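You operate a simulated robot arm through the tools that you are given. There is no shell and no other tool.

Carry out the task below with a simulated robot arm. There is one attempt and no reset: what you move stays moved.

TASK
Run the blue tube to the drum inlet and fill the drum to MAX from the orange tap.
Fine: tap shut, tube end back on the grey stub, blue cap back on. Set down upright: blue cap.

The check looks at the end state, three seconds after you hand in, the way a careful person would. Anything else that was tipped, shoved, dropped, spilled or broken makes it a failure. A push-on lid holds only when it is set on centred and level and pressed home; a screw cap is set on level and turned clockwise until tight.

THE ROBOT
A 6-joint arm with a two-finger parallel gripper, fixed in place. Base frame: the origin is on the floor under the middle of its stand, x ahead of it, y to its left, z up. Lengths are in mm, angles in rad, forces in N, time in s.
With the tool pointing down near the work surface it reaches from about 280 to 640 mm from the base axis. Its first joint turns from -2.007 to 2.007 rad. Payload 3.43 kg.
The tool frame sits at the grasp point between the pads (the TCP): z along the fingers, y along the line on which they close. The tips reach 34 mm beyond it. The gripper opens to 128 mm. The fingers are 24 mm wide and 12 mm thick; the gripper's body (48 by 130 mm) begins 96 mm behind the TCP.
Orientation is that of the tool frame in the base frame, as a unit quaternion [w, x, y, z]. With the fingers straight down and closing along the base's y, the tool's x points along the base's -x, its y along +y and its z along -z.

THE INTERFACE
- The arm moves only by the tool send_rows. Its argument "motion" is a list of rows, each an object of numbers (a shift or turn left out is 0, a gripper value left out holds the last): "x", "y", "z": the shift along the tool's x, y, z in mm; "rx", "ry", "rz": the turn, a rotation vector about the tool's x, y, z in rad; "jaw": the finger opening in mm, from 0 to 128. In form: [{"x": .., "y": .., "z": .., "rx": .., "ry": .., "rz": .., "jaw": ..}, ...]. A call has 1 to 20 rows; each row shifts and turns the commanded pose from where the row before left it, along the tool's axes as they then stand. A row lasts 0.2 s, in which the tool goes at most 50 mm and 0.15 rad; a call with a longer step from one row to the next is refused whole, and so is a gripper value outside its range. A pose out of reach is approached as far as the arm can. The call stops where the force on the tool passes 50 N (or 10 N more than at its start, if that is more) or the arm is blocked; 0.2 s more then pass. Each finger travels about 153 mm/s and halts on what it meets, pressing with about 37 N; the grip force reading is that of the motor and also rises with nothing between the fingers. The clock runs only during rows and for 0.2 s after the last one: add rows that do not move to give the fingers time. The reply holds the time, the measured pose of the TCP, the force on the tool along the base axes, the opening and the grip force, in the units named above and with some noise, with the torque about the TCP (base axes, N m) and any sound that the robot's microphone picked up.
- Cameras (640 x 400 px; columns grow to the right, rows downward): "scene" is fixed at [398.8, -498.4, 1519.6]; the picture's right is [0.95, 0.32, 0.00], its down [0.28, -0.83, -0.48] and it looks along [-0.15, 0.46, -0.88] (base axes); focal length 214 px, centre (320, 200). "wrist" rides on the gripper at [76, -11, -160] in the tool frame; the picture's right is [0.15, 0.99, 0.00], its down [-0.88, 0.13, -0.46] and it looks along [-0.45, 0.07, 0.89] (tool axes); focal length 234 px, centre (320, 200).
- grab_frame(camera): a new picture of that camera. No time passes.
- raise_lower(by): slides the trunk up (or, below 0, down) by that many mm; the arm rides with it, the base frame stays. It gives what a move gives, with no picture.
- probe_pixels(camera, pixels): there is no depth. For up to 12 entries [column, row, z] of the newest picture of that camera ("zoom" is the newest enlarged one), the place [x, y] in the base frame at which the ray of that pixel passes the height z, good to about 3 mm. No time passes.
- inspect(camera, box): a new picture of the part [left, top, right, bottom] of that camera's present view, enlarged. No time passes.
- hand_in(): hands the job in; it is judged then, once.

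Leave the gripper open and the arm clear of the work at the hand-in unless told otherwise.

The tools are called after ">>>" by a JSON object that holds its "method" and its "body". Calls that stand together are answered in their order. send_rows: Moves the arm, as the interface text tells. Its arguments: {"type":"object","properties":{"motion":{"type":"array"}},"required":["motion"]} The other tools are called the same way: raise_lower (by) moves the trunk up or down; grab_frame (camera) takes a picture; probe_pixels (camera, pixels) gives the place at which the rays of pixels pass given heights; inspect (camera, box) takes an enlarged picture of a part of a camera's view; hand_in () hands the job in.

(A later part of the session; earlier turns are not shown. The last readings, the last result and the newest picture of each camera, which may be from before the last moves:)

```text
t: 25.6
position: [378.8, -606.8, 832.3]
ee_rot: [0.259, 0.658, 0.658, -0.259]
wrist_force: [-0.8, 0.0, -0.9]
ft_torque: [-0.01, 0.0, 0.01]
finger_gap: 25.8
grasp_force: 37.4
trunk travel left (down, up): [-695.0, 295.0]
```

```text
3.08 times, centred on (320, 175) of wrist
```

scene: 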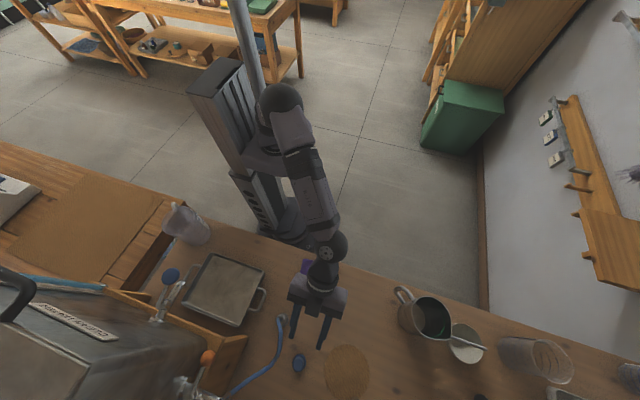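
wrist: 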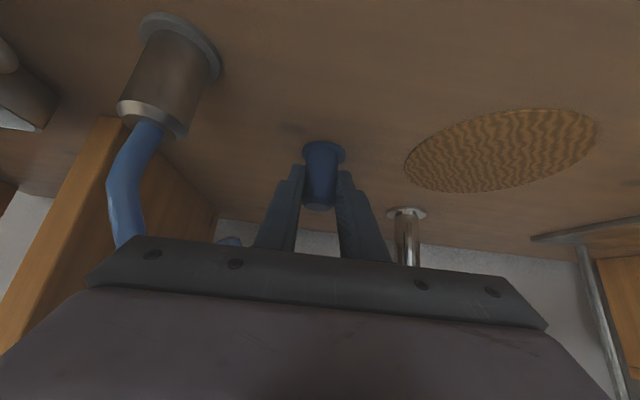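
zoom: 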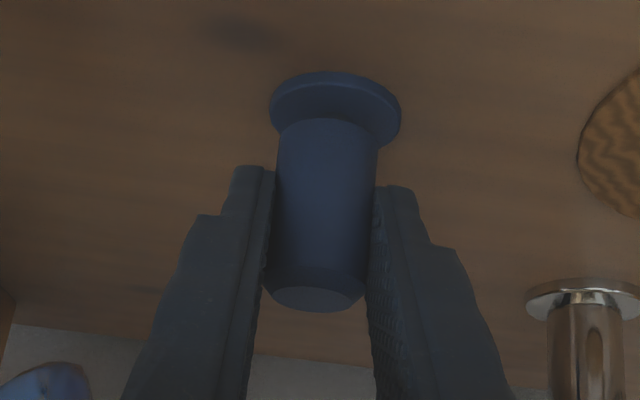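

No resisting force, and the cap appears to follow the fingers. I lift a further 30 mm and check what is below it.

>>> {"method": "send_rows", "body": {"motion": [{"x": -6.8, "z": -7.3}, {"x": -6.8, "z": -7.3}, {"x": -6.8, "z": -7.3}, {}]}}

>>> {"method": "grab_frame", "body": {"camera": "wrist"}}

>>> {"method": "inspect", "body": {"camera": "wrist", "box": [250, 90, 390, 220]}}

>>> {"method": "inspect", "body": {"camera": "scene", "box": [260, 320, 340, 400]}}

```text
t: 26.6
position: [380.2, -606.0, 861.3]
ee_rot: [0.259, 0.658, 0.659, -0.258]
wrist_force: [1.0, -0.2, -0.4]
ft_torque: [-0.04, -0.03, -0.01]
finger_gap: 25.9
grasp_force: 37.1
trunk travel left (down, up): [-695.0, 295.0]
```

```text
taken
```

wrist: 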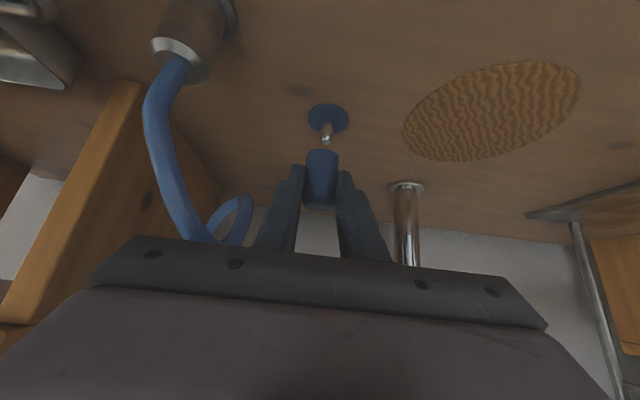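

```text
3.08 times, centred on (320, 155) of wrist
```

zoom: 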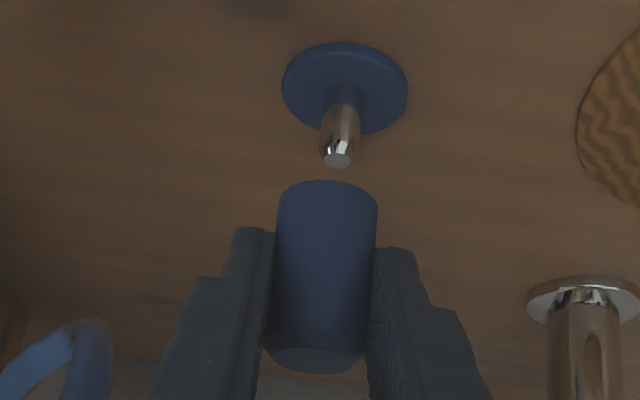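

```text
5.00 times, centred on (300, 360) of scene
```

zoom: 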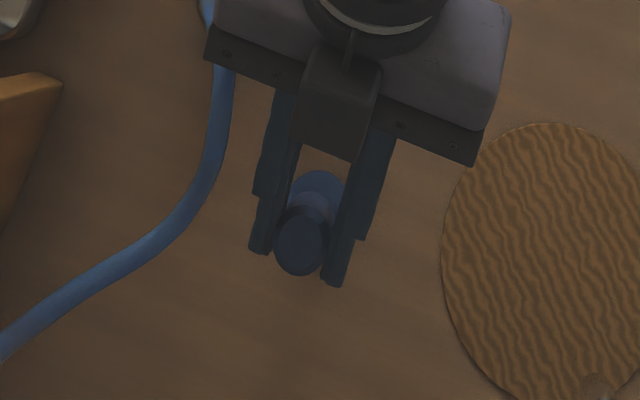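

The cap came off freely (push-on), revealing a chrome nipple on a blue flange: the drum inlet. I raise more, carry the cap to a free place near (465,-490), and lower it there.

>>> {"method": "send_rows", "body": {"motion": [{"x": -10.2, "z": -11}, {"x": -10.2, "z": -11}, {"x": 18, "y": 17, "z": -17}, {"x": 18, "y": 17, "z": -17}, {"x": 18, "y": 17, "z": -17}, {"x": 18, "y": 17, "z": -17}, {"x": 18, "y": 17, "z": -17}, {}]}}

>>> {"method": "grab_frame", "body": {"camera": "wrist"}}

>>> {"method": "grab_frame", "body": {"camera": "scene"}}

```text
t: 28.4
position: [465.2, -479.4, 894.9]
ee_rot: [0.259, 0.658, 0.658, -0.26]
wrist_force: [-0.6, -0.3, -0.7]
ft_torque: [0.01, -0.01, 0.0]
finger_gap: 26.0
grasp_force: 36.9
trunk travel left (down, up): [-695.0, 295.0]
```

```text
taken
```

wrist: 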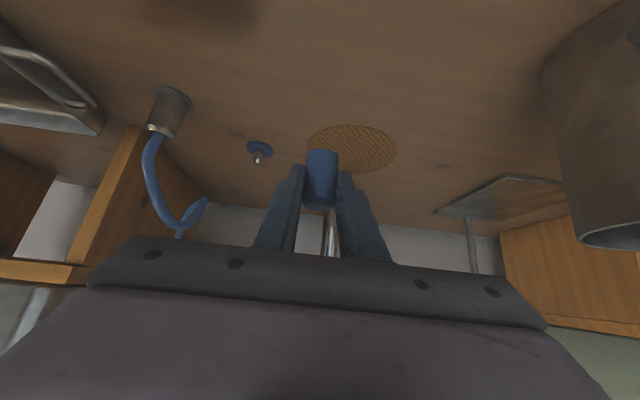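

```text
taken
```

scene: 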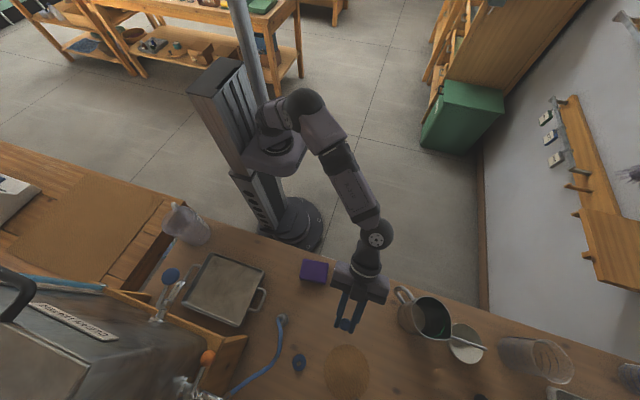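

The mug's handle looks near the gripper in the scene view, so I check the mug's position before lowering.

>>> {"method": "probe_pixels", "body": {"camera": "scene", "pixels": [[398, 292, 880], [398, 292, 840], [404, 325, 780], [440, 310, 900], [345, 350, 780], [346, 328, 850]]}}

>>> {"method": "probe_pixels", "body": {"camera": "wrist", "pixels": [[545, 70, 780], [545, 70, 850], [320, 170, 780], [355, 150, 780]]}}

```text
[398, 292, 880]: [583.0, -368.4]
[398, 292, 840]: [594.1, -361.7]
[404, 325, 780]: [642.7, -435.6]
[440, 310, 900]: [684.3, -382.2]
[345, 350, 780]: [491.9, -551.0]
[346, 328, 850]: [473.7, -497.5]
```

```text
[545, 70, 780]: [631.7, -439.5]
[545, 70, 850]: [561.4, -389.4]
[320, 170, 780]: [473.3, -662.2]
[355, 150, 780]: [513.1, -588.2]
```

Clearance to the mug is fine (handle at x≥575). I shift slightly to x=450 and lower to just above the bench.

>>> {"method": "send_rows", "body": {"motion": [{"y": -7, "x": 15.5, "z": 16.6}, {"y": -8, "x": 15.5, "z": 16.6}, {"x": 12, "z": 12.9}, {"x": 3, "z": 3.2}, {}]}}

>>> {"method": "inspect", "body": {"camera": "wrist", "box": [250, 90, 390, 220]}}

```text
t: 29.6
position: [448.8, -481.6, 825.3]
ee_rot: [0.258, 0.658, 0.658, -0.258]
wrist_force: [0.4, -0.3, -0.8]
ft_torque: [0.0, 0.02, 0.02]
finger_gap: 26.1
grasp_force: 37.1
trunk travel left (down, up): [-695.0, 295.0]
```

```text
3.08 times, centred on (320, 155) of wrist
```

zoom: 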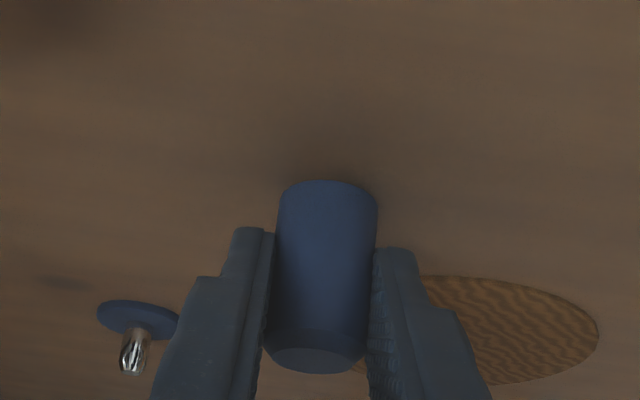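

I lower in 1 mm steps, watching the force.

>>> {"method": "send_rows", "body": {"motion": [{"x": 0.7, "z": 0.75}, {"x": 0.7, "z": 0.75}, {"x": 0.7, "z": 0.75}, {"x": 0.7, "z": 0.75}]}}

```text
t: 30.6
position: [449.0, -481.9, 821.1]
ee_rot: [0.258, 0.658, 0.659, -0.258]
wrist_force: [-0.4, 0.4, -0.7]
ft_torque: [0.0, -0.01, -0.01]
finger_gap: 25.8
grasp_force: 37.5
trunk travel left (down, up): [-695.0, 295.0]
```

>>> {"method": "send_rows", "body": {"motion": [{"x": 0.7, "z": 0.75}, {"x": 0.7, "z": 0.75}]}}

```text
t: 31.2
position: [449.5, -482.3, 818.7]
ee_rot: [0.259, 0.658, 0.657, -0.26]
wrist_force: [1.1, -1.1, 1.9]
ft_torque: [-0.05, 0.03, 0.01]
finger_gap: 26.0
grasp_force: 36.6
trunk travel left (down, up): [-695.0, 295.0]
```

A slight upward force (1.9 N) hints at contact. One more step.

>>> {"method": "send_rows", "body": {"motion": [{"x": 0.5, "z": 0.55}]}}

```text
t: 31.6
position: [448.9, -481.0, 819.0]
ee_rot: [0.26, 0.658, 0.658, -0.259]
wrist_force: [-0.2, 0.1, 4.5]
ft_torque: [0.0, 0.02, 0.01]
finger_gap: 26.1
grasp_force: 37.5
trunk travel left (down, up): [-695.0, 295.0]
```

Contact at 4.5 N: the cap stands on the bench. I open the jaws and withdraw back along the tool axis.

>>> {"method": "send_rows", "body": {"motion": [{"jaw": 40}, {"jaw": 56}, {}, {"z": -30}, {"z": -40}, {"z": -40}, {}]}}

>>> {"method": "grab_frame", "body": {"camera": "wrist"}}

>>> {"method": "inspect", "body": {"camera": "wrist", "box": [180, 90, 400, 240]}}

```text
t: 33.2
position: [447.7, -408.2, 899.2]
ee_rot: [0.258, 0.658, 0.659, -0.258]
wrist_force: [-0.3, -0.3, -0.4]
ft_torque: [0.0, -0.04, 0.0]
finger_gap: 56.0
grasp_force: 0.0
trunk travel left (down, up): [-695.0, 295.0]
```

```text
taken
```

wrist: 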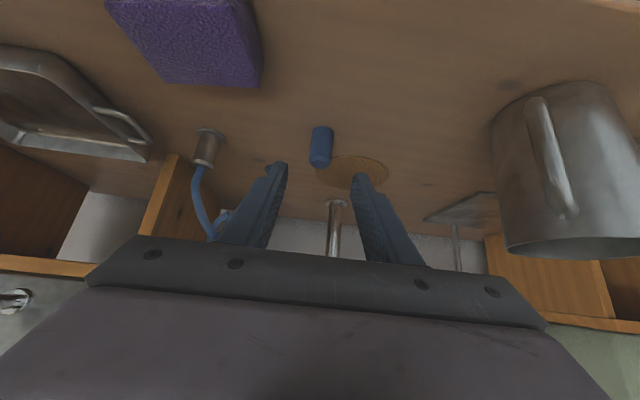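

```text
2.67 times, centred on (290, 165) of wrist
```

zoom: 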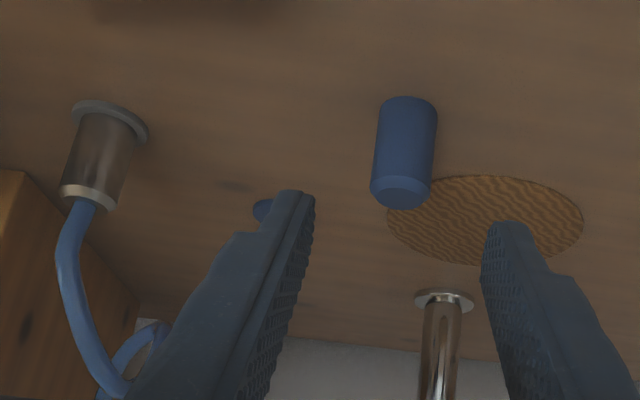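

The cap stands upright near (449,-492). Before going to the tube fitting, I check clearance to the tank stand's wooden plate (scene corner 248,336; wrist corner about 176,154).

>>> {"method": "probe_pixels", "body": {"camera": "wrist", "pixels": [[176, 154, 780], [176, 154, 820], [176, 154, 860], [176, 154, 900], [208, 130, 784], [204, 163, 820]]}}

>>> {"method": "probe_pixels", "body": {"camera": "scene", "pixels": [[248, 336, 780], [248, 336, 820], [248, 336, 860], [248, 336, 900], [235, 394, 780], [235, 394, 900]]}}

>>> {"method": "inspect", "body": {"camera": "wrist", "box": [120, 110, 260, 240]}}

```text
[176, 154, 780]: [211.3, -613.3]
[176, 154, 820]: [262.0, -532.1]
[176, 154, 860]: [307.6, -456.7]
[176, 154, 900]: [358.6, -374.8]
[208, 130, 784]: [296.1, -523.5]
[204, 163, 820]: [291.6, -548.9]
```

```text
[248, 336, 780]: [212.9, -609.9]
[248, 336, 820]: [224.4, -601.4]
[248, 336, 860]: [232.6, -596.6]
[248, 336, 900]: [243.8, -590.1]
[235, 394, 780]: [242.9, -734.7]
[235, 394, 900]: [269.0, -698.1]
```

```text
3.08 times, centred on (190, 175) of wrist
```

zoom: 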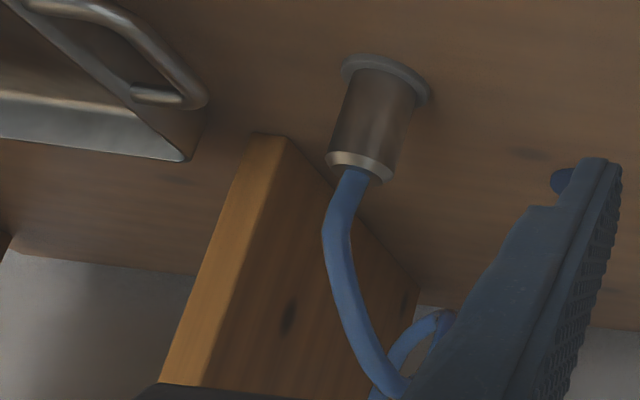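

The plate is at x≤212, y≤-600, so there is room. I refine the sleeve's centre from this zoom.

>>> {"method": "probe_pixels", "body": {"camera": "zoom", "pixels": [[342, 72, 783], [431, 95, 783], [390, 56, 783], [326, 156, 820], [394, 176, 820], [326, 156, 815], [394, 176, 815], [352, 172, 822], [357, 70, 788], [416, 88, 788]]}}

```text
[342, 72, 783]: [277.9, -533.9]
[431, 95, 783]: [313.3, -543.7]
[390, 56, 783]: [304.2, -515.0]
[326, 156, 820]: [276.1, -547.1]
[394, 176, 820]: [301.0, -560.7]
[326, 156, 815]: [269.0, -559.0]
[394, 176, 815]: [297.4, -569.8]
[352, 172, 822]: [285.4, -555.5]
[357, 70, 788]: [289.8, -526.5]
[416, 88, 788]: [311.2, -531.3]
```

The fitting's axis is at about (296,-537), sleeve top about z 828, diameter about 28. I move to the pre-grasp 100 mm back from it.

>>> {"method": "send_rows", "body": {"motion": [{"x": -8.5, "y": -37.9, "z": 9.35}, {"x": -8.5, "y": -37.9, "z": 9.35}, {"x": -8.5, "y": -37.9, "z": 9.35}, {"x": -8.5, "y": -37.9, "z": 9.35}, {}]}}

>>> {"method": "grab_frame", "body": {"camera": "wrist"}}

>>> {"method": "inspect", "body": {"camera": "wrist", "box": [250, 90, 390, 240]}}

```text
t: 34.4
position: [295.9, -458.2, 894.2]
ee_rot: [0.259, 0.658, 0.658, -0.259]
wrist_force: [0.2, 0.3, -0.2]
ft_torque: [0.01, 0.01, 0.02]
finger_gap: 56.2
grasp_force: 0.0
trunk travel left (down, up): [-695.0, 295.0]
```

```text
taken
```

wrist: 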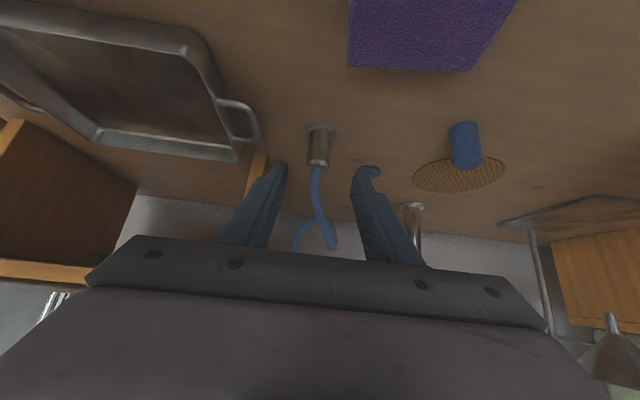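

```text
2.67 times, centred on (320, 165) of wrist
```

zoom: 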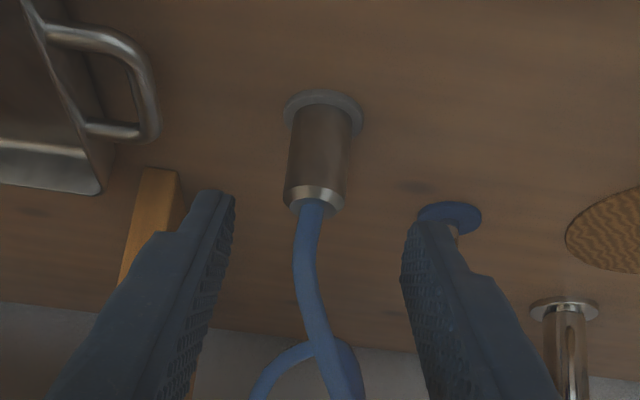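

The fitting is centred between the fingers. I advance about 100 mm along the tool axis.

>>> {"method": "send_rows", "body": {"motion": [{"z": 33}, {"z": 33, "x": -0.9}, {"z": 20}, {"z": 13.5}, {}]}}

>>> {"method": "grab_frame", "body": {"camera": "wrist"}}

>>> {"method": "inspect", "body": {"camera": "scene", "box": [230, 280, 330, 380]}}

```text
t: 35.6
position: [295.5, -526.3, 820.3]
ee_rot: [0.259, 0.658, 0.658, -0.259]
wrist_force: [-0.8, 0.4, 0.0]
ft_torque: [0.01, -0.03, 0.0]
finger_gap: 56.4
grasp_force: 0.0
trunk travel left (down, up): [-695.0, 295.0]
```

```text
taken
```

wrist: 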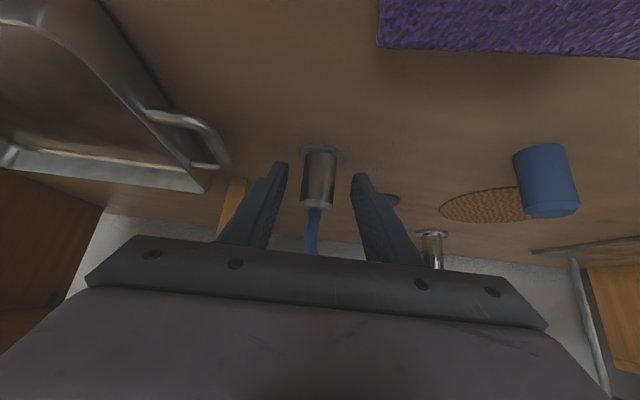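

```text
4.00 times, centred on (280, 330) of scene
```

zoom: 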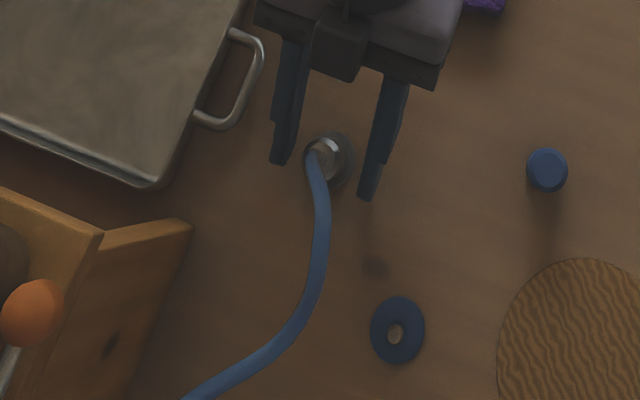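

The fingers straddle the sleeve (sleeve at wrist columns 300–338). I close the jaws on it.

>>> {"method": "send_rows", "body": {"motion": [{"jaw": 15}, {}, {}]}}

>>> {"method": "inspect", "body": {"camera": "wrist", "box": [250, 110, 390, 250]}}

```text
t: 36.4
position: [296.5, -526.9, 822.5]
ee_rot: [0.259, 0.658, 0.658, -0.259]
wrist_force: [0.5, -0.4, 0.7]
ft_torque: [0.02, -0.01, 0.01]
finger_gap: 26.3
grasp_force: 36.6
trunk travel left (down, up): [-695.0, 295.0]
```

```text
2.86 times, centred on (320, 180) of wrist
```

zoom: 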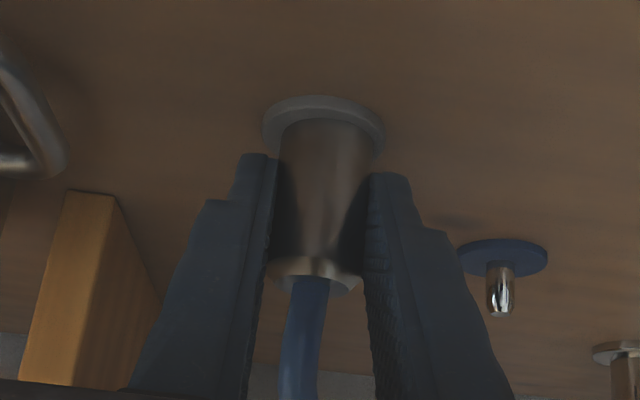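

Gripped, with gap 26.3, the same diameter as the cap. I pull straight up gently.

>>> {"method": "send_rows", "body": {"motion": [{"x": -1.4, "z": -1.5}, {"x": -2, "z": -2.2}, {"x": -2, "z": -2.2}, {}]}}

>>> {"method": "inspect", "body": {"camera": "wrist", "box": [250, 110, 390, 250]}}

```text
t: 37.4
position: [295.6, -525.2, 828.2]
ee_rot: [0.258, 0.658, 0.659, -0.258]
wrist_force: [0.8, -0.4, 0.1]
ft_torque: [-0.01, 0.01, 0.01]
finger_gap: 26.0
grasp_force: 37.4
trunk travel left (down, up): [-695.0, 295.0]
```

```text
2.86 times, centred on (320, 180) of wrist
```

zoom: 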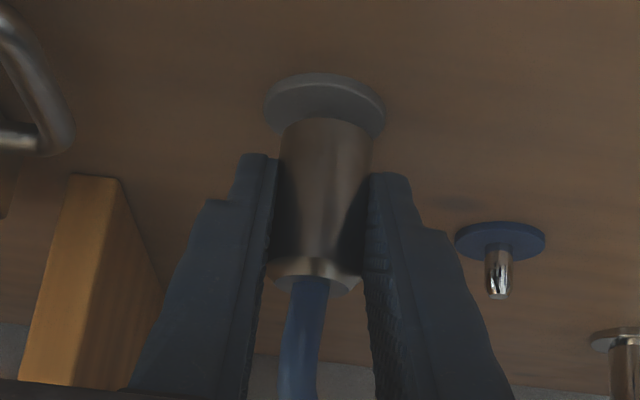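

The sleeve moves with the gripper. I keep lifting about 55 mm.

>>> {"method": "send_rows", "body": {"motion": [{"x": -7, "z": -7.5}, {"x": -7, "z": -7.5}, {"x": -7, "z": -7.5}, {"x": -8, "z": -8.6}, {"x": -8, "z": -8.6}, {}]}}

>>> {"method": "grab_frame", "body": {"camera": "wrist"}}

>>> {"method": "inspect", "body": {"camera": "wrist", "box": [240, 70, 420, 240]}}

>>> {"method": "inspect", "body": {"camera": "scene", "box": [220, 290, 320, 400]}}

```text
t: 38.8
position: [296.8, -525.8, 884.9]
ee_rot: [0.259, 0.658, 0.658, -0.258]
wrist_force: [0.7, 0.1, -1.1]
ft_torque: [0.02, 0.03, 0.01]
finger_gap: 26.2
grasp_force: 37.2
trunk travel left (down, up): [-695.0, 295.0]
```

```text
taken
```

wrist: 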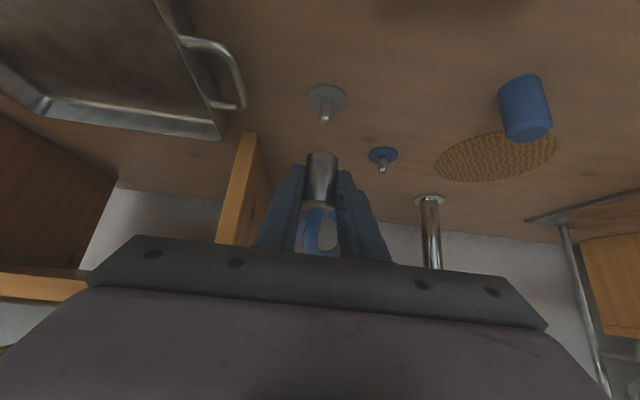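

```text
2.35 times, centred on (330, 155) of wrist
```

zoom: 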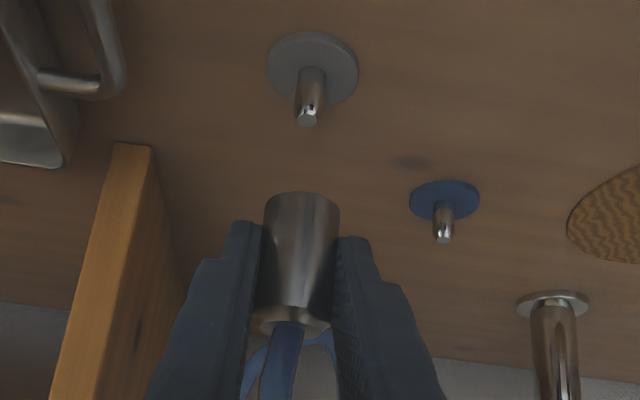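

```text
3.64 times, centred on (270, 345) of scene
```

zoom: 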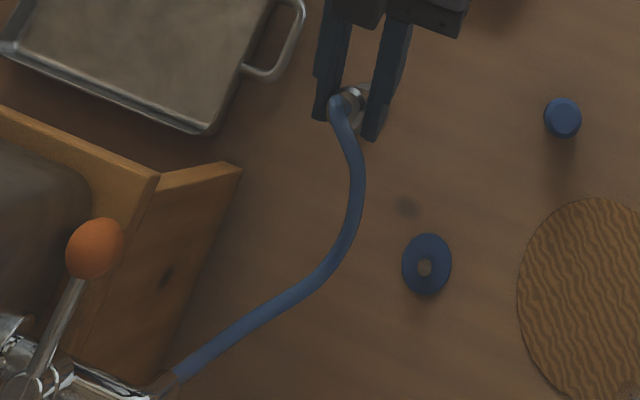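

Both nipples are exposed now. I measure the inlet and stub nipple positions with close zooms.

>>> {"method": "inspect", "body": {"camera": "wrist", "box": [355, 135, 411, 185]}}

>>> {"method": "probe_pixels", "body": {"camera": "wrist", "pixels": [[307.4, 99.7, 784], [346.2, 100.5, 784], [324, 121, 815], [324, 121, 820], [367.9, 156.3, 784], [398.1, 156.3, 784], [382.3, 172, 815], [382.3, 172, 820]]}}

>>> {"method": "inspect", "body": {"camera": "scene", "box": [280, 340, 320, 385]}}

```text
8.00 times, centred on (383, 160) of wrist
```

zoom: 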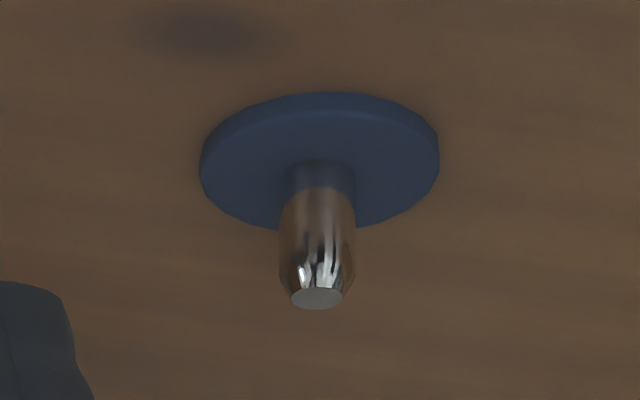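

```text
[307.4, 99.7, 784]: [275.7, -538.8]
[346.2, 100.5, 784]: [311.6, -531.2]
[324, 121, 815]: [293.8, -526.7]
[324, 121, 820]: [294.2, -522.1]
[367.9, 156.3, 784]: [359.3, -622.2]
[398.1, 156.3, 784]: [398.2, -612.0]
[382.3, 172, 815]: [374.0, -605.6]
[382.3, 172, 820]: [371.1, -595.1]
```

```text
8.89 times, centred on (300, 362) of scene
```

zoom: 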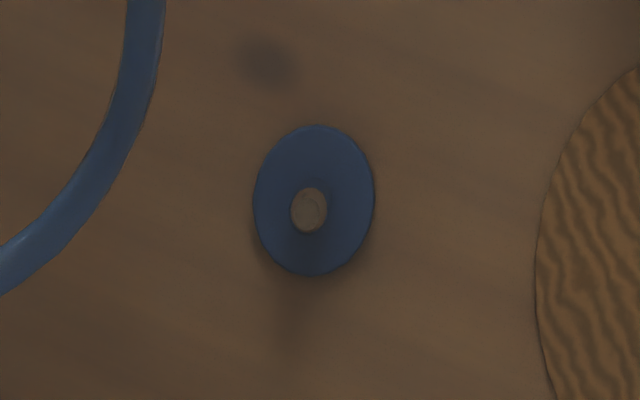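

The nipple tips appear at about z 808. I repeat probes on the inlet flange centre and nipple tip in the scene zoom to average out the noise.

>>> {"method": "probe_pixels", "body": {"camera": "zoom", "pixels": [[314, 200, 784], [314, 200, 784], [314, 200, 784], [314, 200, 784], [314, 200, 784], [314, 200, 784], [309, 209, 808], [309, 209, 808], [309, 209, 808], [309, 209, 808], [309, 209, 808], [309, 209, 808]]}}

>>> {"method": "inspect", "body": {"camera": "wrist", "box": [355, 135, 411, 185]}}

>>> {"method": "probe_pixels", "body": {"camera": "zoom", "pixels": [[199, 165, 783], [199, 165, 783], [199, 165, 783], [440, 160, 783], [440, 160, 783], [440, 160, 783], [317, 298, 808], [317, 298, 808], [317, 298, 808], [317, 298, 804], [317, 298, 804], [317, 298, 804]]}}

```text
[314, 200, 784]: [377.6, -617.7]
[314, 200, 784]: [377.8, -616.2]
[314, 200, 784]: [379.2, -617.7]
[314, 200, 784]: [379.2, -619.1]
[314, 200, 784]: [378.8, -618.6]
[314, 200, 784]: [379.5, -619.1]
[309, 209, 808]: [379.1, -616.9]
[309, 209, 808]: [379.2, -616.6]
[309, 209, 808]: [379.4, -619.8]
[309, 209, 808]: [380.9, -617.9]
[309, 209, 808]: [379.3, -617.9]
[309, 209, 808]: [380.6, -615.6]
```

```text
8.00 times, centred on (383, 160) of wrist
```

zoom: 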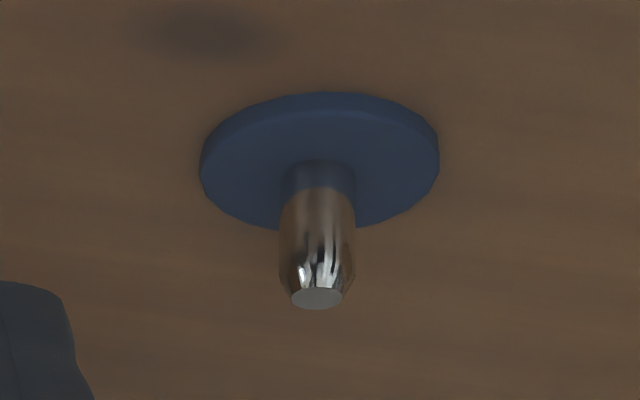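

```text
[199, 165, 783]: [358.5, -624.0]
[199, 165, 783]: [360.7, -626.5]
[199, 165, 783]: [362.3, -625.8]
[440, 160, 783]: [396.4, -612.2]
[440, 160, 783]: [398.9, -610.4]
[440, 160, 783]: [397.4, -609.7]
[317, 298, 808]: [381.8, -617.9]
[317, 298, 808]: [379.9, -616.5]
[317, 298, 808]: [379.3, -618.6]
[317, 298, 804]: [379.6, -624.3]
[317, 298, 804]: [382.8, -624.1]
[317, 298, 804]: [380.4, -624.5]
```

The inlet is at (379.5,-617.8), tip z≈808. Now the same for the grey stub in the wrist view.

>>> {"method": "inspect", "body": {"camera": "wrist", "box": [298, 75, 354, 130]}}

>>> {"method": "inspect", "body": {"camera": "wrist", "box": [290, 140, 350, 220]}}

```text
7.27 times, centred on (326, 102) of wrist
```

zoom: 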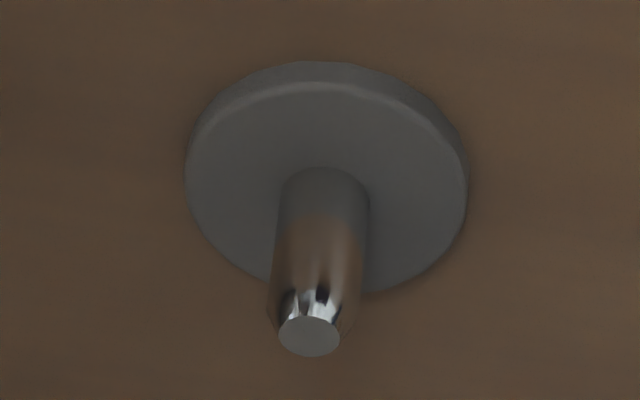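

```text
5.00 times, centred on (320, 180) of wrist
```

zoom: 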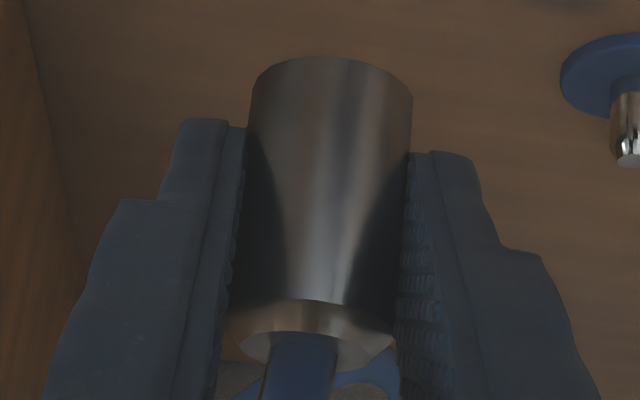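

>>> {"method": "probe_pixels", "body": {"camera": "wrist", "pixels": [[324.49, 120.84, 808], [324.49, 120.84, 808], [324.49, 120.84, 808], [324.49, 120.84, 808], [324.49, 120.84, 808], [324.49, 120.84, 808], [307.6, 98.5, 783], [307.6, 98.5, 783], [307.6, 98.5, 783], [346.4, 99.8, 783], [346.4, 99.8, 783], [346.4, 99.8, 783]]}}

>>> {"method": "probe_pixels", "body": {"camera": "wrist", "pixels": [[322.5, 153, 847], [322.5, 153, 847], [322.5, 153, 847], [306.2, 158, 847], [306.2, 158, 847], [306.2, 158, 847], [338.5, 160, 847], [338.5, 160, 847], [338.5, 160, 847]]}}

```text
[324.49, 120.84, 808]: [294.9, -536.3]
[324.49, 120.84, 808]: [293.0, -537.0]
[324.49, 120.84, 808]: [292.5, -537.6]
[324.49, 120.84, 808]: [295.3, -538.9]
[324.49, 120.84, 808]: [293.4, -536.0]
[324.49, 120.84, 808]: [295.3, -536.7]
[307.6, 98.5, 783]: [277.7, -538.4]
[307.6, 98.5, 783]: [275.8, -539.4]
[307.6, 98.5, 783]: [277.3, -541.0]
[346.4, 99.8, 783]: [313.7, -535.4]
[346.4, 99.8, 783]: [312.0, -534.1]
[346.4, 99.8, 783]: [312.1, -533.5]
```

```text
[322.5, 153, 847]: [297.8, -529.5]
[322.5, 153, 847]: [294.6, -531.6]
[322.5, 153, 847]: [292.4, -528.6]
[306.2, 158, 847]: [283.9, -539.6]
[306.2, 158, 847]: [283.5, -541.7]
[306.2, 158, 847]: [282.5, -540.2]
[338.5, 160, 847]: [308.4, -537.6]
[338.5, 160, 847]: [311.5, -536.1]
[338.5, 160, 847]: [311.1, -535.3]
```

The stub is at (294.5,-537) and the inlet at (379.6,-617.9), a shift of about (84,-81). The sleeve now hangs directly over the stub, whose tip appears at wrist (324.5,120.8). I will shift over the inlet at the same height and match that image position.

>>> {"method": "send_rows", "body": {"motion": [{"x": -14.8, "y": 21, "z": 13.8}, {"x": -14.8, "y": 21, "z": 13.8}, {"x": -14.8, "y": 21, "z": 13.8}, {"x": -14.8, "y": 21.2, "z": 13.8}, {}, {}]}}

>>> {"method": "grab_frame", "body": {"camera": "wrist"}}

>>> {"method": "inspect", "body": {"camera": "wrist", "box": [298, 75, 354, 130]}}

>>> {"method": "inspect", "body": {"camera": "scene", "box": [220, 290, 340, 400]}}

```text
t: 40.2
position: [381.9, -607.0, 881.1]
ee_rot: [0.259, 0.658, 0.658, -0.259]
wrist_force: [0.0, 0.1, -1.1]
ft_torque: [0.05, -0.03, 0.0]
finger_gap: 26.2
grasp_force: 37.0
trunk travel left (down, up): [-695.0, 295.0]
```

```text
taken
```

wrist: 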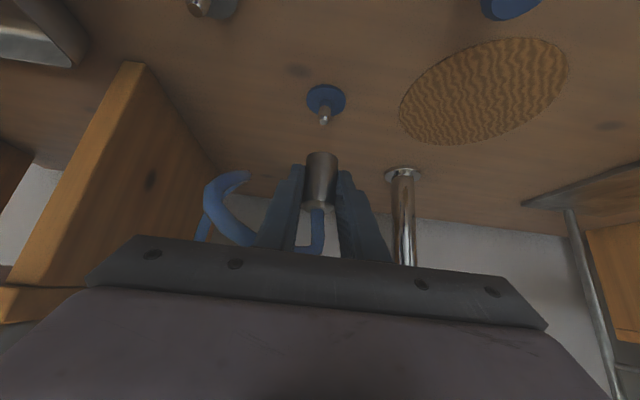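

```text
7.27 times, centred on (326, 102) of wrist
```

zoom: 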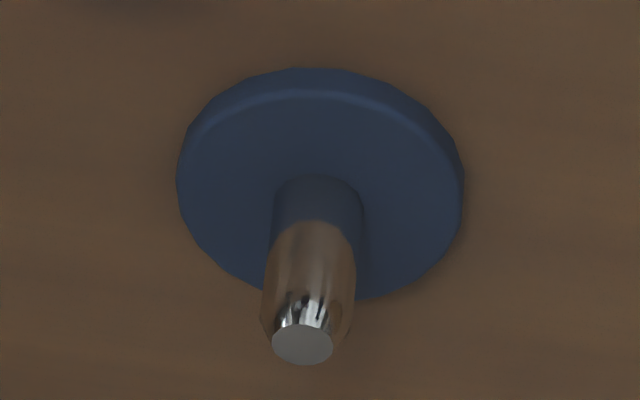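

```text
3.64 times, centred on (280, 345) of scene
```

zoom: 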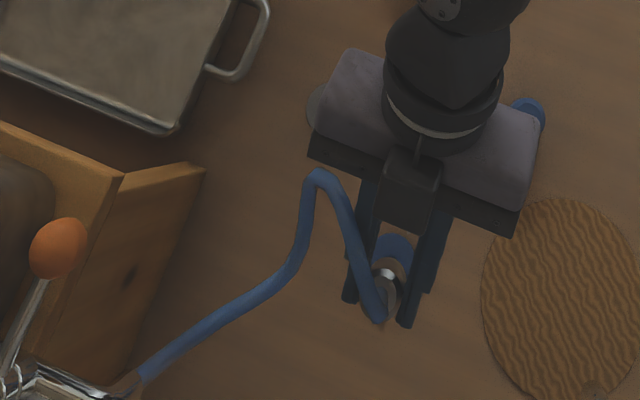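

The inlet tip shows at zoom (302,343) versus the reference (309,337): about 1 mm in x. I check that the sleeve hasn't shifted in the grip.

>>> {"method": "inspect", "body": {"camera": "wrist", "box": [290, 140, 350, 220]}}

```text
5.00 times, centred on (320, 180) of wrist
```

zoom: 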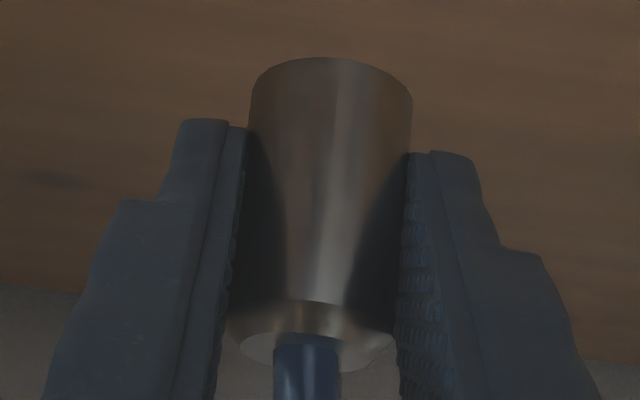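

The sleeve is unchanged in the grip. I correct by 1 mm in x and lower to just above the nipple tip.

>>> {"method": "send_rows", "body": {"motion": [{"x": -0.4, "y": -1.0, "z": 0.35}, {"x": 7, "z": 7.5}, {"x": 7, "z": 7.5}, {"x": 7, "z": 7.5}, {}]}}

>>> {"method": "inspect", "body": {"camera": "wrist", "box": [280, 100, 360, 200]}}

>>> {"method": "inspect", "body": {"camera": "scene", "box": [270, 330, 330, 390]}}

```text
t: 41.4
position: [379.8, -607.2, 852.2]
ee_rot: [0.259, 0.658, 0.658, -0.259]
wrist_force: [0.2, -0.5, -0.6]
ft_torque: [-0.01, -0.01, -0.02]
finger_gap: 25.9
grasp_force: 37.0
trunk travel left (down, up): [-695.0, 295.0]
```

```text
4.00 times, centred on (320, 150) of wrist
```

zoom: 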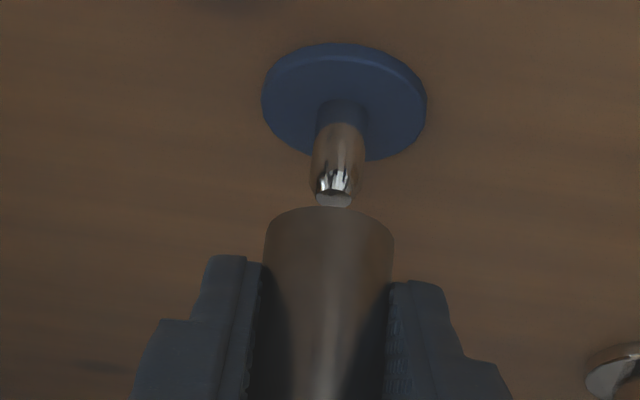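

```text
6.67 times, centred on (300, 360) of scene
```

zoom: 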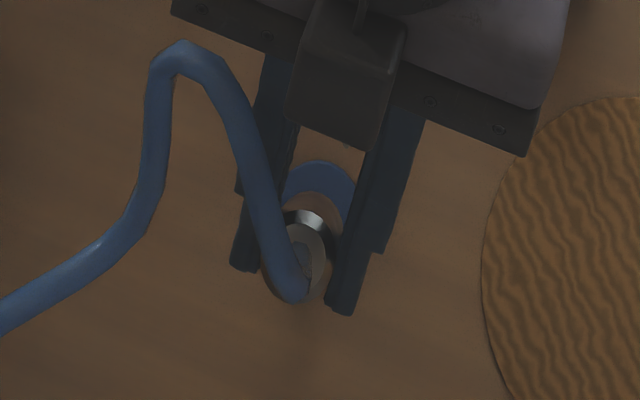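

By the sleeve's own axis line, the nipple is about 0.6 mm to the right. I correct by +0.6 mm in x and lower slowly, watching the force.

>>> {"method": "send_rows", "body": {"motion": [{"y": 0.6}, {"x": 1.4, "z": 1.5}, {"x": 1.4, "z": 1.5}, {"x": 1.4, "z": 1.5}, {"x": 0.7, "z": 0.75}]}}

>>> {"method": "inspect", "body": {"camera": "wrist", "box": [280, 110, 360, 210]}}

```text
t: 42.6
position: [380.7, -607.7, 845.2]
ee_rot: [0.259, 0.658, 0.659, -0.259]
wrist_force: [0.1, 0.7, -1.2]
ft_torque: [-0.02, 0.0, -0.01]
finger_gap: 26.0
grasp_force: 37.1
trunk travel left (down, up): [-695.0, 295.0]
```

```text
4.00 times, centred on (320, 160) of wrist
```

zoom: 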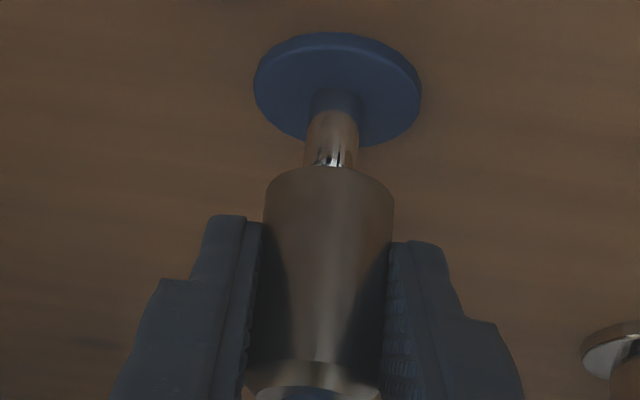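

No force yet, and the tip is disappearing behind the sleeve rim. I continue down in small steps.

>>> {"method": "send_rows", "body": {"motion": [{"x": 0.7, "z": 0.75}, {"x": 0.7, "z": 0.75}, {"x": 0.7, "z": 0.75}, {"x": 0.7, "z": 0.75}]}}

>>> {"method": "inspect", "body": {"camera": "wrist", "box": [280, 110, 360, 210]}}

```text
t: 43.6
position: [381.8, -606.8, 841.5]
ee_rot: [0.259, 0.657, 0.659, -0.258]
wrist_force: [0.5, -0.3, -0.3]
ft_torque: [-0.03, 0.01, 0.02]
finger_gap: 26.2
grasp_force: 37.1
trunk travel left (down, up): [-695.0, 295.0]
```

```text
4.00 times, centred on (320, 160) of wrist
```

zoom: 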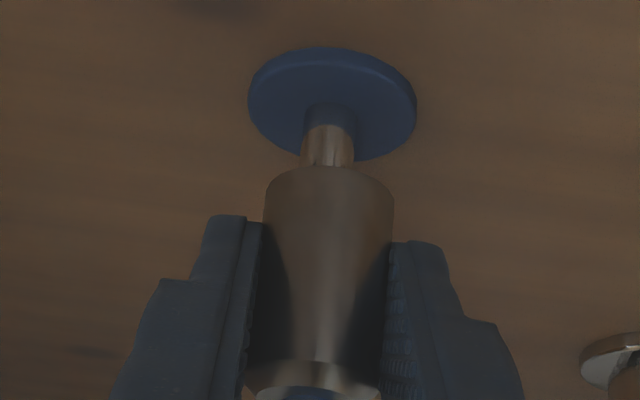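

No force and the nipple is entering. I continue down in 2 mm steps.

>>> {"method": "send_rows", "body": {"motion": [{"x": 1.4, "z": 1.5}, {"x": 1.4, "z": 1.5}, {"x": 1.4, "z": 1.5}, {"x": 1.4, "z": 1.5}]}}

>>> {"method": "inspect", "body": {"camera": "wrist", "box": [280, 110, 360, 210]}}

```text
t: 44.6
position: [381.2, -607.1, 833.9]
ee_rot: [0.259, 0.658, 0.658, -0.259]
wrist_force: [0.2, 0.5, -0.5]
ft_torque: [0.04, -0.02, 0.03]
finger_gap: 26.1
grasp_force: 36.7
trunk travel left (down, up): [-695.0, 295.0]
```

```text
4.00 times, centred on (320, 160) of wrist
```

zoom: 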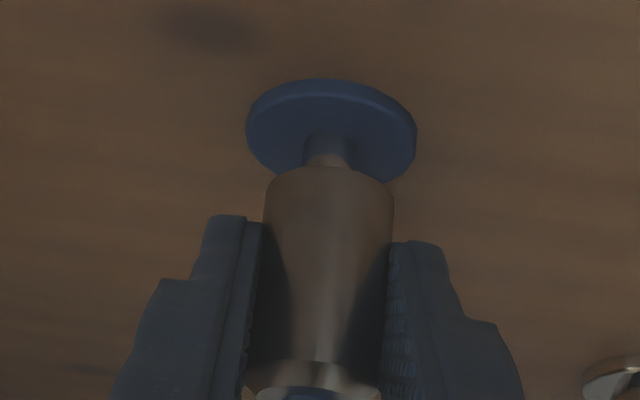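

It slides on freely. I go down further, gently toward the flange.

>>> {"method": "send_rows", "body": {"motion": [{"x": 1.4, "z": 1.5}, {"x": 1.4, "z": 1.5}, {"x": 1.4, "z": 1.5}, {"x": 0.7, "z": 0.75}, {"x": 0.7, "z": 0.75}]}}

>>> {"method": "inspect", "body": {"camera": "wrist", "box": [280, 110, 360, 210]}}

```text
t: 45.8
position: [380.4, -608.0, 826.5]
ee_rot: [0.259, 0.658, 0.659, -0.258]
wrist_force: [0.1, 0.1, -1.3]
ft_torque: [0.0, -0.04, 0.0]
finger_gap: 25.8
grasp_force: 37.2
trunk travel left (down, up): [-695.0, 295.0]
```

```text
4.00 times, centred on (320, 160) of wrist
```

zoom: 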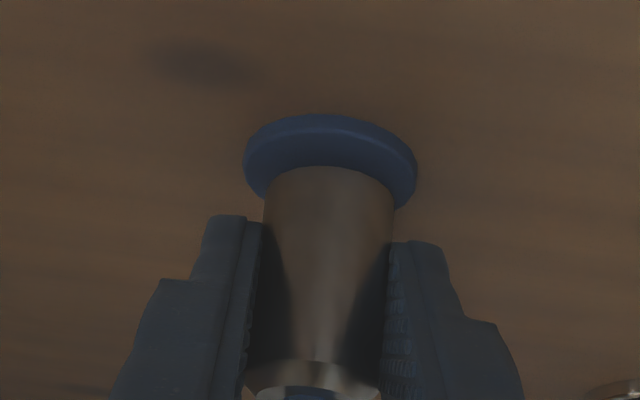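

>>> {"method": "send_rows", "body": {"motion": [{"x": 0.7, "z": 0.75}, {"x": 0.7, "z": 0.75}, {"x": 0.7, "z": 0.75}, {"x": 0.4, "z": 0.4}]}}

>>> {"method": "inspect", "body": {"camera": "wrist", "box": [280, 110, 360, 210]}}

```text
t: 46.8
position: [381.6, -608.2, 821.4]
ee_rot: [0.259, 0.658, 0.658, -0.259]
wrist_force: [-0.2, 0.9, -0.8]
ft_torque: [0.02, -0.05, 0.02]
finger_gap: 26.2
grasp_force: 36.3
trunk travel left (down, up): [-695.0, 295.0]
```

```text
4.00 times, centred on (320, 160) of wrist
```

zoom: 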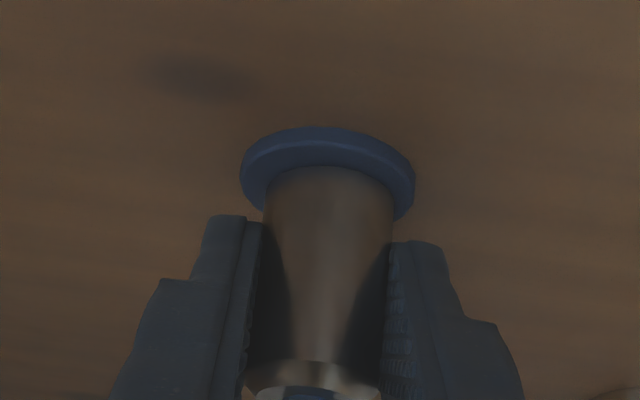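

Almost seated. I continue in 0.7 mm steps until a force shows.

>>> {"method": "send_rows", "body": {"motion": [{"x": 0.5, "z": 0.55}, {"x": 0.5, "z": 0.55}]}}

```text
t: 47.4
position: [380.0, -606.5, 821.1]
ee_rot: [0.26, 0.657, 0.658, -0.259]
wrist_force: [-0.9, 0.3, 1.1]
ft_torque: [0.04, 0.01, 0.03]
finger_gap: 26.0
grasp_force: 36.6
trunk travel left (down, up): [-695.0, 295.0]
```

>>> {"method": "send_rows", "body": {"motion": [{"x": 0.5, "z": 0.55}, {"x": 0.5, "z": 0.55}]}}

```text
t: 48.0
position: [381.8, -608.0, 821.3]
ee_rot: [0.26, 0.658, 0.657, -0.259]
wrist_force: [-0.1, 1.5, 8.1]
ft_torque: [0.01, 0.05, -0.04]
finger_gap: 26.3
grasp_force: 37.2
trunk travel left (down, up): [-695.0, 295.0]
```

Contact at 8 N. I press a little more to seat it home.

>>> {"method": "send_rows", "body": {"motion": [{"x": 0.7, "z": 0.75}, {"x": 0.5, "z": 0.55}, {}]}}

>>> {"method": "inspect", "body": {"camera": "wrist", "box": [280, 110, 360, 210]}}

```text
t: 48.8
position: [381.1, -606.7, 821.1]
ee_rot: [0.262, 0.657, 0.657, -0.26]
wrist_force: [4.2, -2.3, 19.5]
ft_torque: [-0.16, -0.08, 0.03]
finger_gap: 26.0
grasp_force: 37.2
trunk travel left (down, up): [-695.0, 295.0]
```

```text
4.00 times, centred on (320, 160) of wrist
```

zoom: 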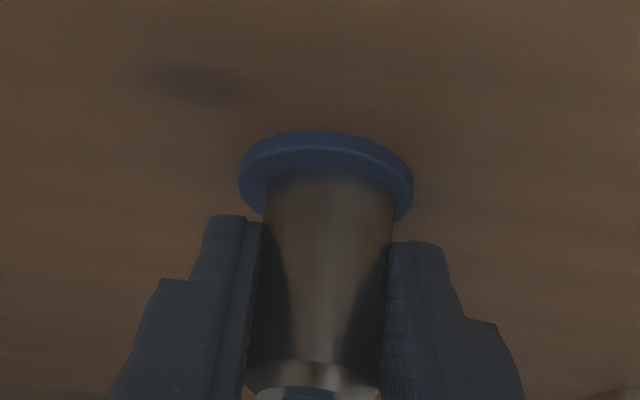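

Seated at about 20 N. I relax the push by 1.5 mm, open the jaws and back straight off along the tool axis.

>>> {"method": "send_rows", "body": {"motion": [{"x": -1.0, "z": -1.1}, {"jaw": 40}, {"jaw": 56}, {}]}}

>>> {"method": "grab_frame", "body": {"camera": "wrist"}}

>>> {"method": "inspect", "body": {"camera": "scene", "box": [220, 290, 340, 400]}}

```text
t: 49.8
position: [380.5, -607.2, 816.3]
ee_rot: [0.257, 0.658, 0.659, -0.258]
wrist_force: [-0.2, 0.4, 0.6]
ft_torque: [0.0, -0.01, 0.0]
finger_gap: 56.0
grasp_force: 0.1
trunk travel left (down, up): [-695.0, 295.0]
```

```text
taken
```

wrist: 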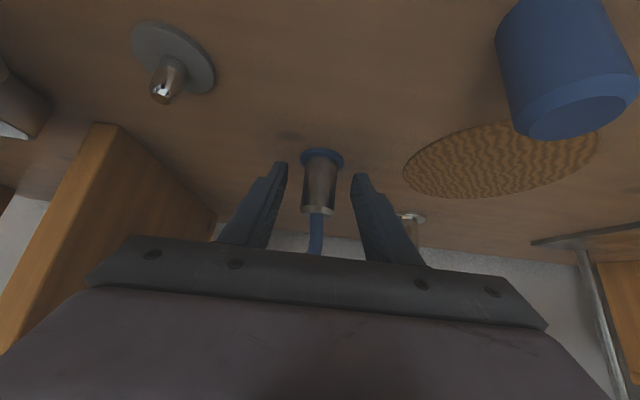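

```text
3.64 times, centred on (280, 345) of scene
```

zoom: 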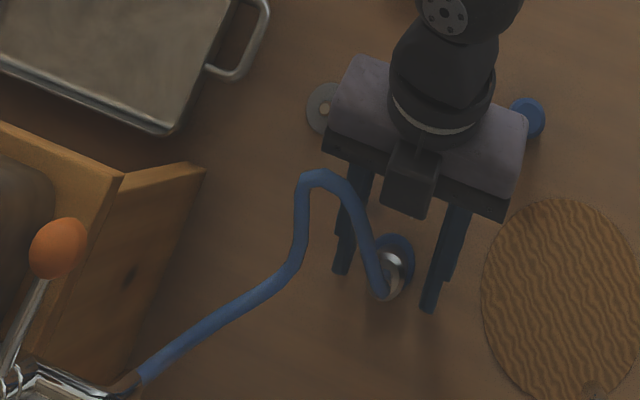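

The tube end sits on the inlet. The tube arcs over the left finger, so I retreat purely along the tool axis.

>>> {"method": "send_rows", "body": {"motion": [{"z": -15}, {"z": -30}, {"z": -40}, {"z": -40}, {}]}}

>>> {"method": "grab_frame", "body": {"camera": "wrist"}}

>>> {"method": "inspect", "body": {"camera": "scene", "box": [180, 290, 340, 400]}}

```text
t: 51.0
position: [382.6, -520.2, 909.1]
ee_rot: [0.258, 0.658, 0.659, -0.258]
wrist_force: [0.1, -0.3, 0.8]
ft_torque: [-0.02, 0.01, -0.05]
finger_gap: 55.9
grasp_force: 0.2
trunk travel left (down, up): [-695.0, 295.0]
```

```text
taken
```

wrist: 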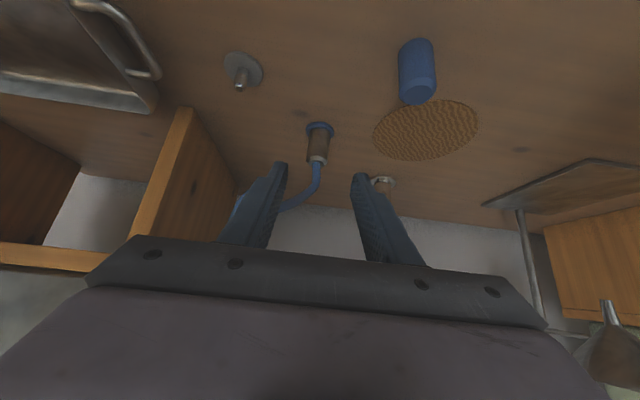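

```text
3.64 times, centred on (260, 345) of scene
```

zoom: 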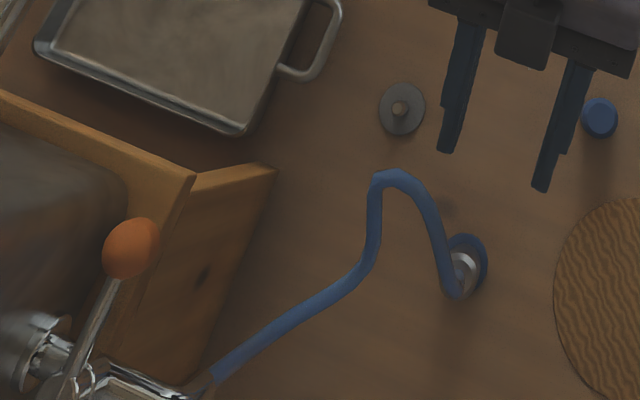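

The tube is connected: tap spout to inlet. Now I raise the trunk and shift back to get a clear look at the orange tap mechanism.

>>> {"method": "raise_lower", "body": {"by": 220}}

>>> {"method": "send_rows", "body": {"motion": [{"x": 12, "y": -30, "z": -11}, {"x": 12, "y": -30, "z": -11}, {"x": 12, "y": -30, "z": -11}, {"y": -30}, {}]}}

>>> {"method": "grab_frame", "body": {"camera": "wrist"}}

>>> {"method": "inspect", "body": {"camera": "wrist", "box": [220, 60, 420, 240]}}

```text
t: 53.4
position: [382.8, -521.5, 1128.9]
ee_rot: [0.259, 0.658, 0.658, -0.258]
wrist_force: [0.1, -0.2, 0.9]
ft_torque: [0.0, 0.0, -0.04]
finger_gap: 56.5
grasp_force: 0.1
trunk travel left (down, up): [-915.0, 75.0]
```

```text
t: 54.6
position: [262.9, -472.0, 1128.7]
ee_rot: [0.259, 0.658, 0.658, -0.259]
wrist_force: [0.1, -0.1, 0.1]
ft_torque: [-0.02, 0.03, -0.03]
finger_gap: 56.2
grasp_force: 0.0
trunk travel left (down, up): [-915.0, 75.0]
```

```text
taken
```

wrist: 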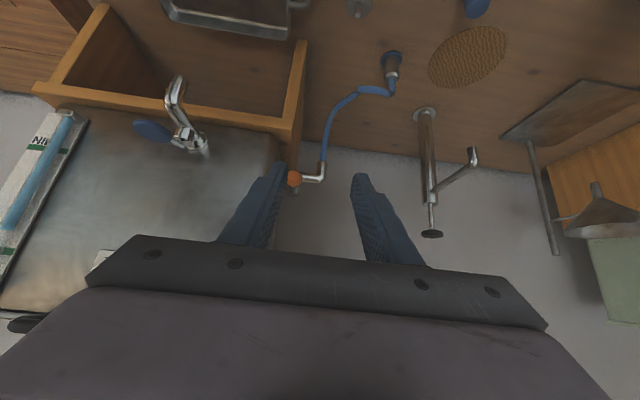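

```text
2.22 times, centred on (320, 150) of wrist
```

zoom: 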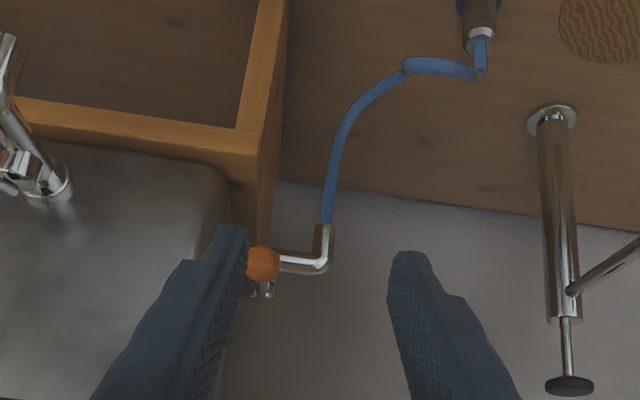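

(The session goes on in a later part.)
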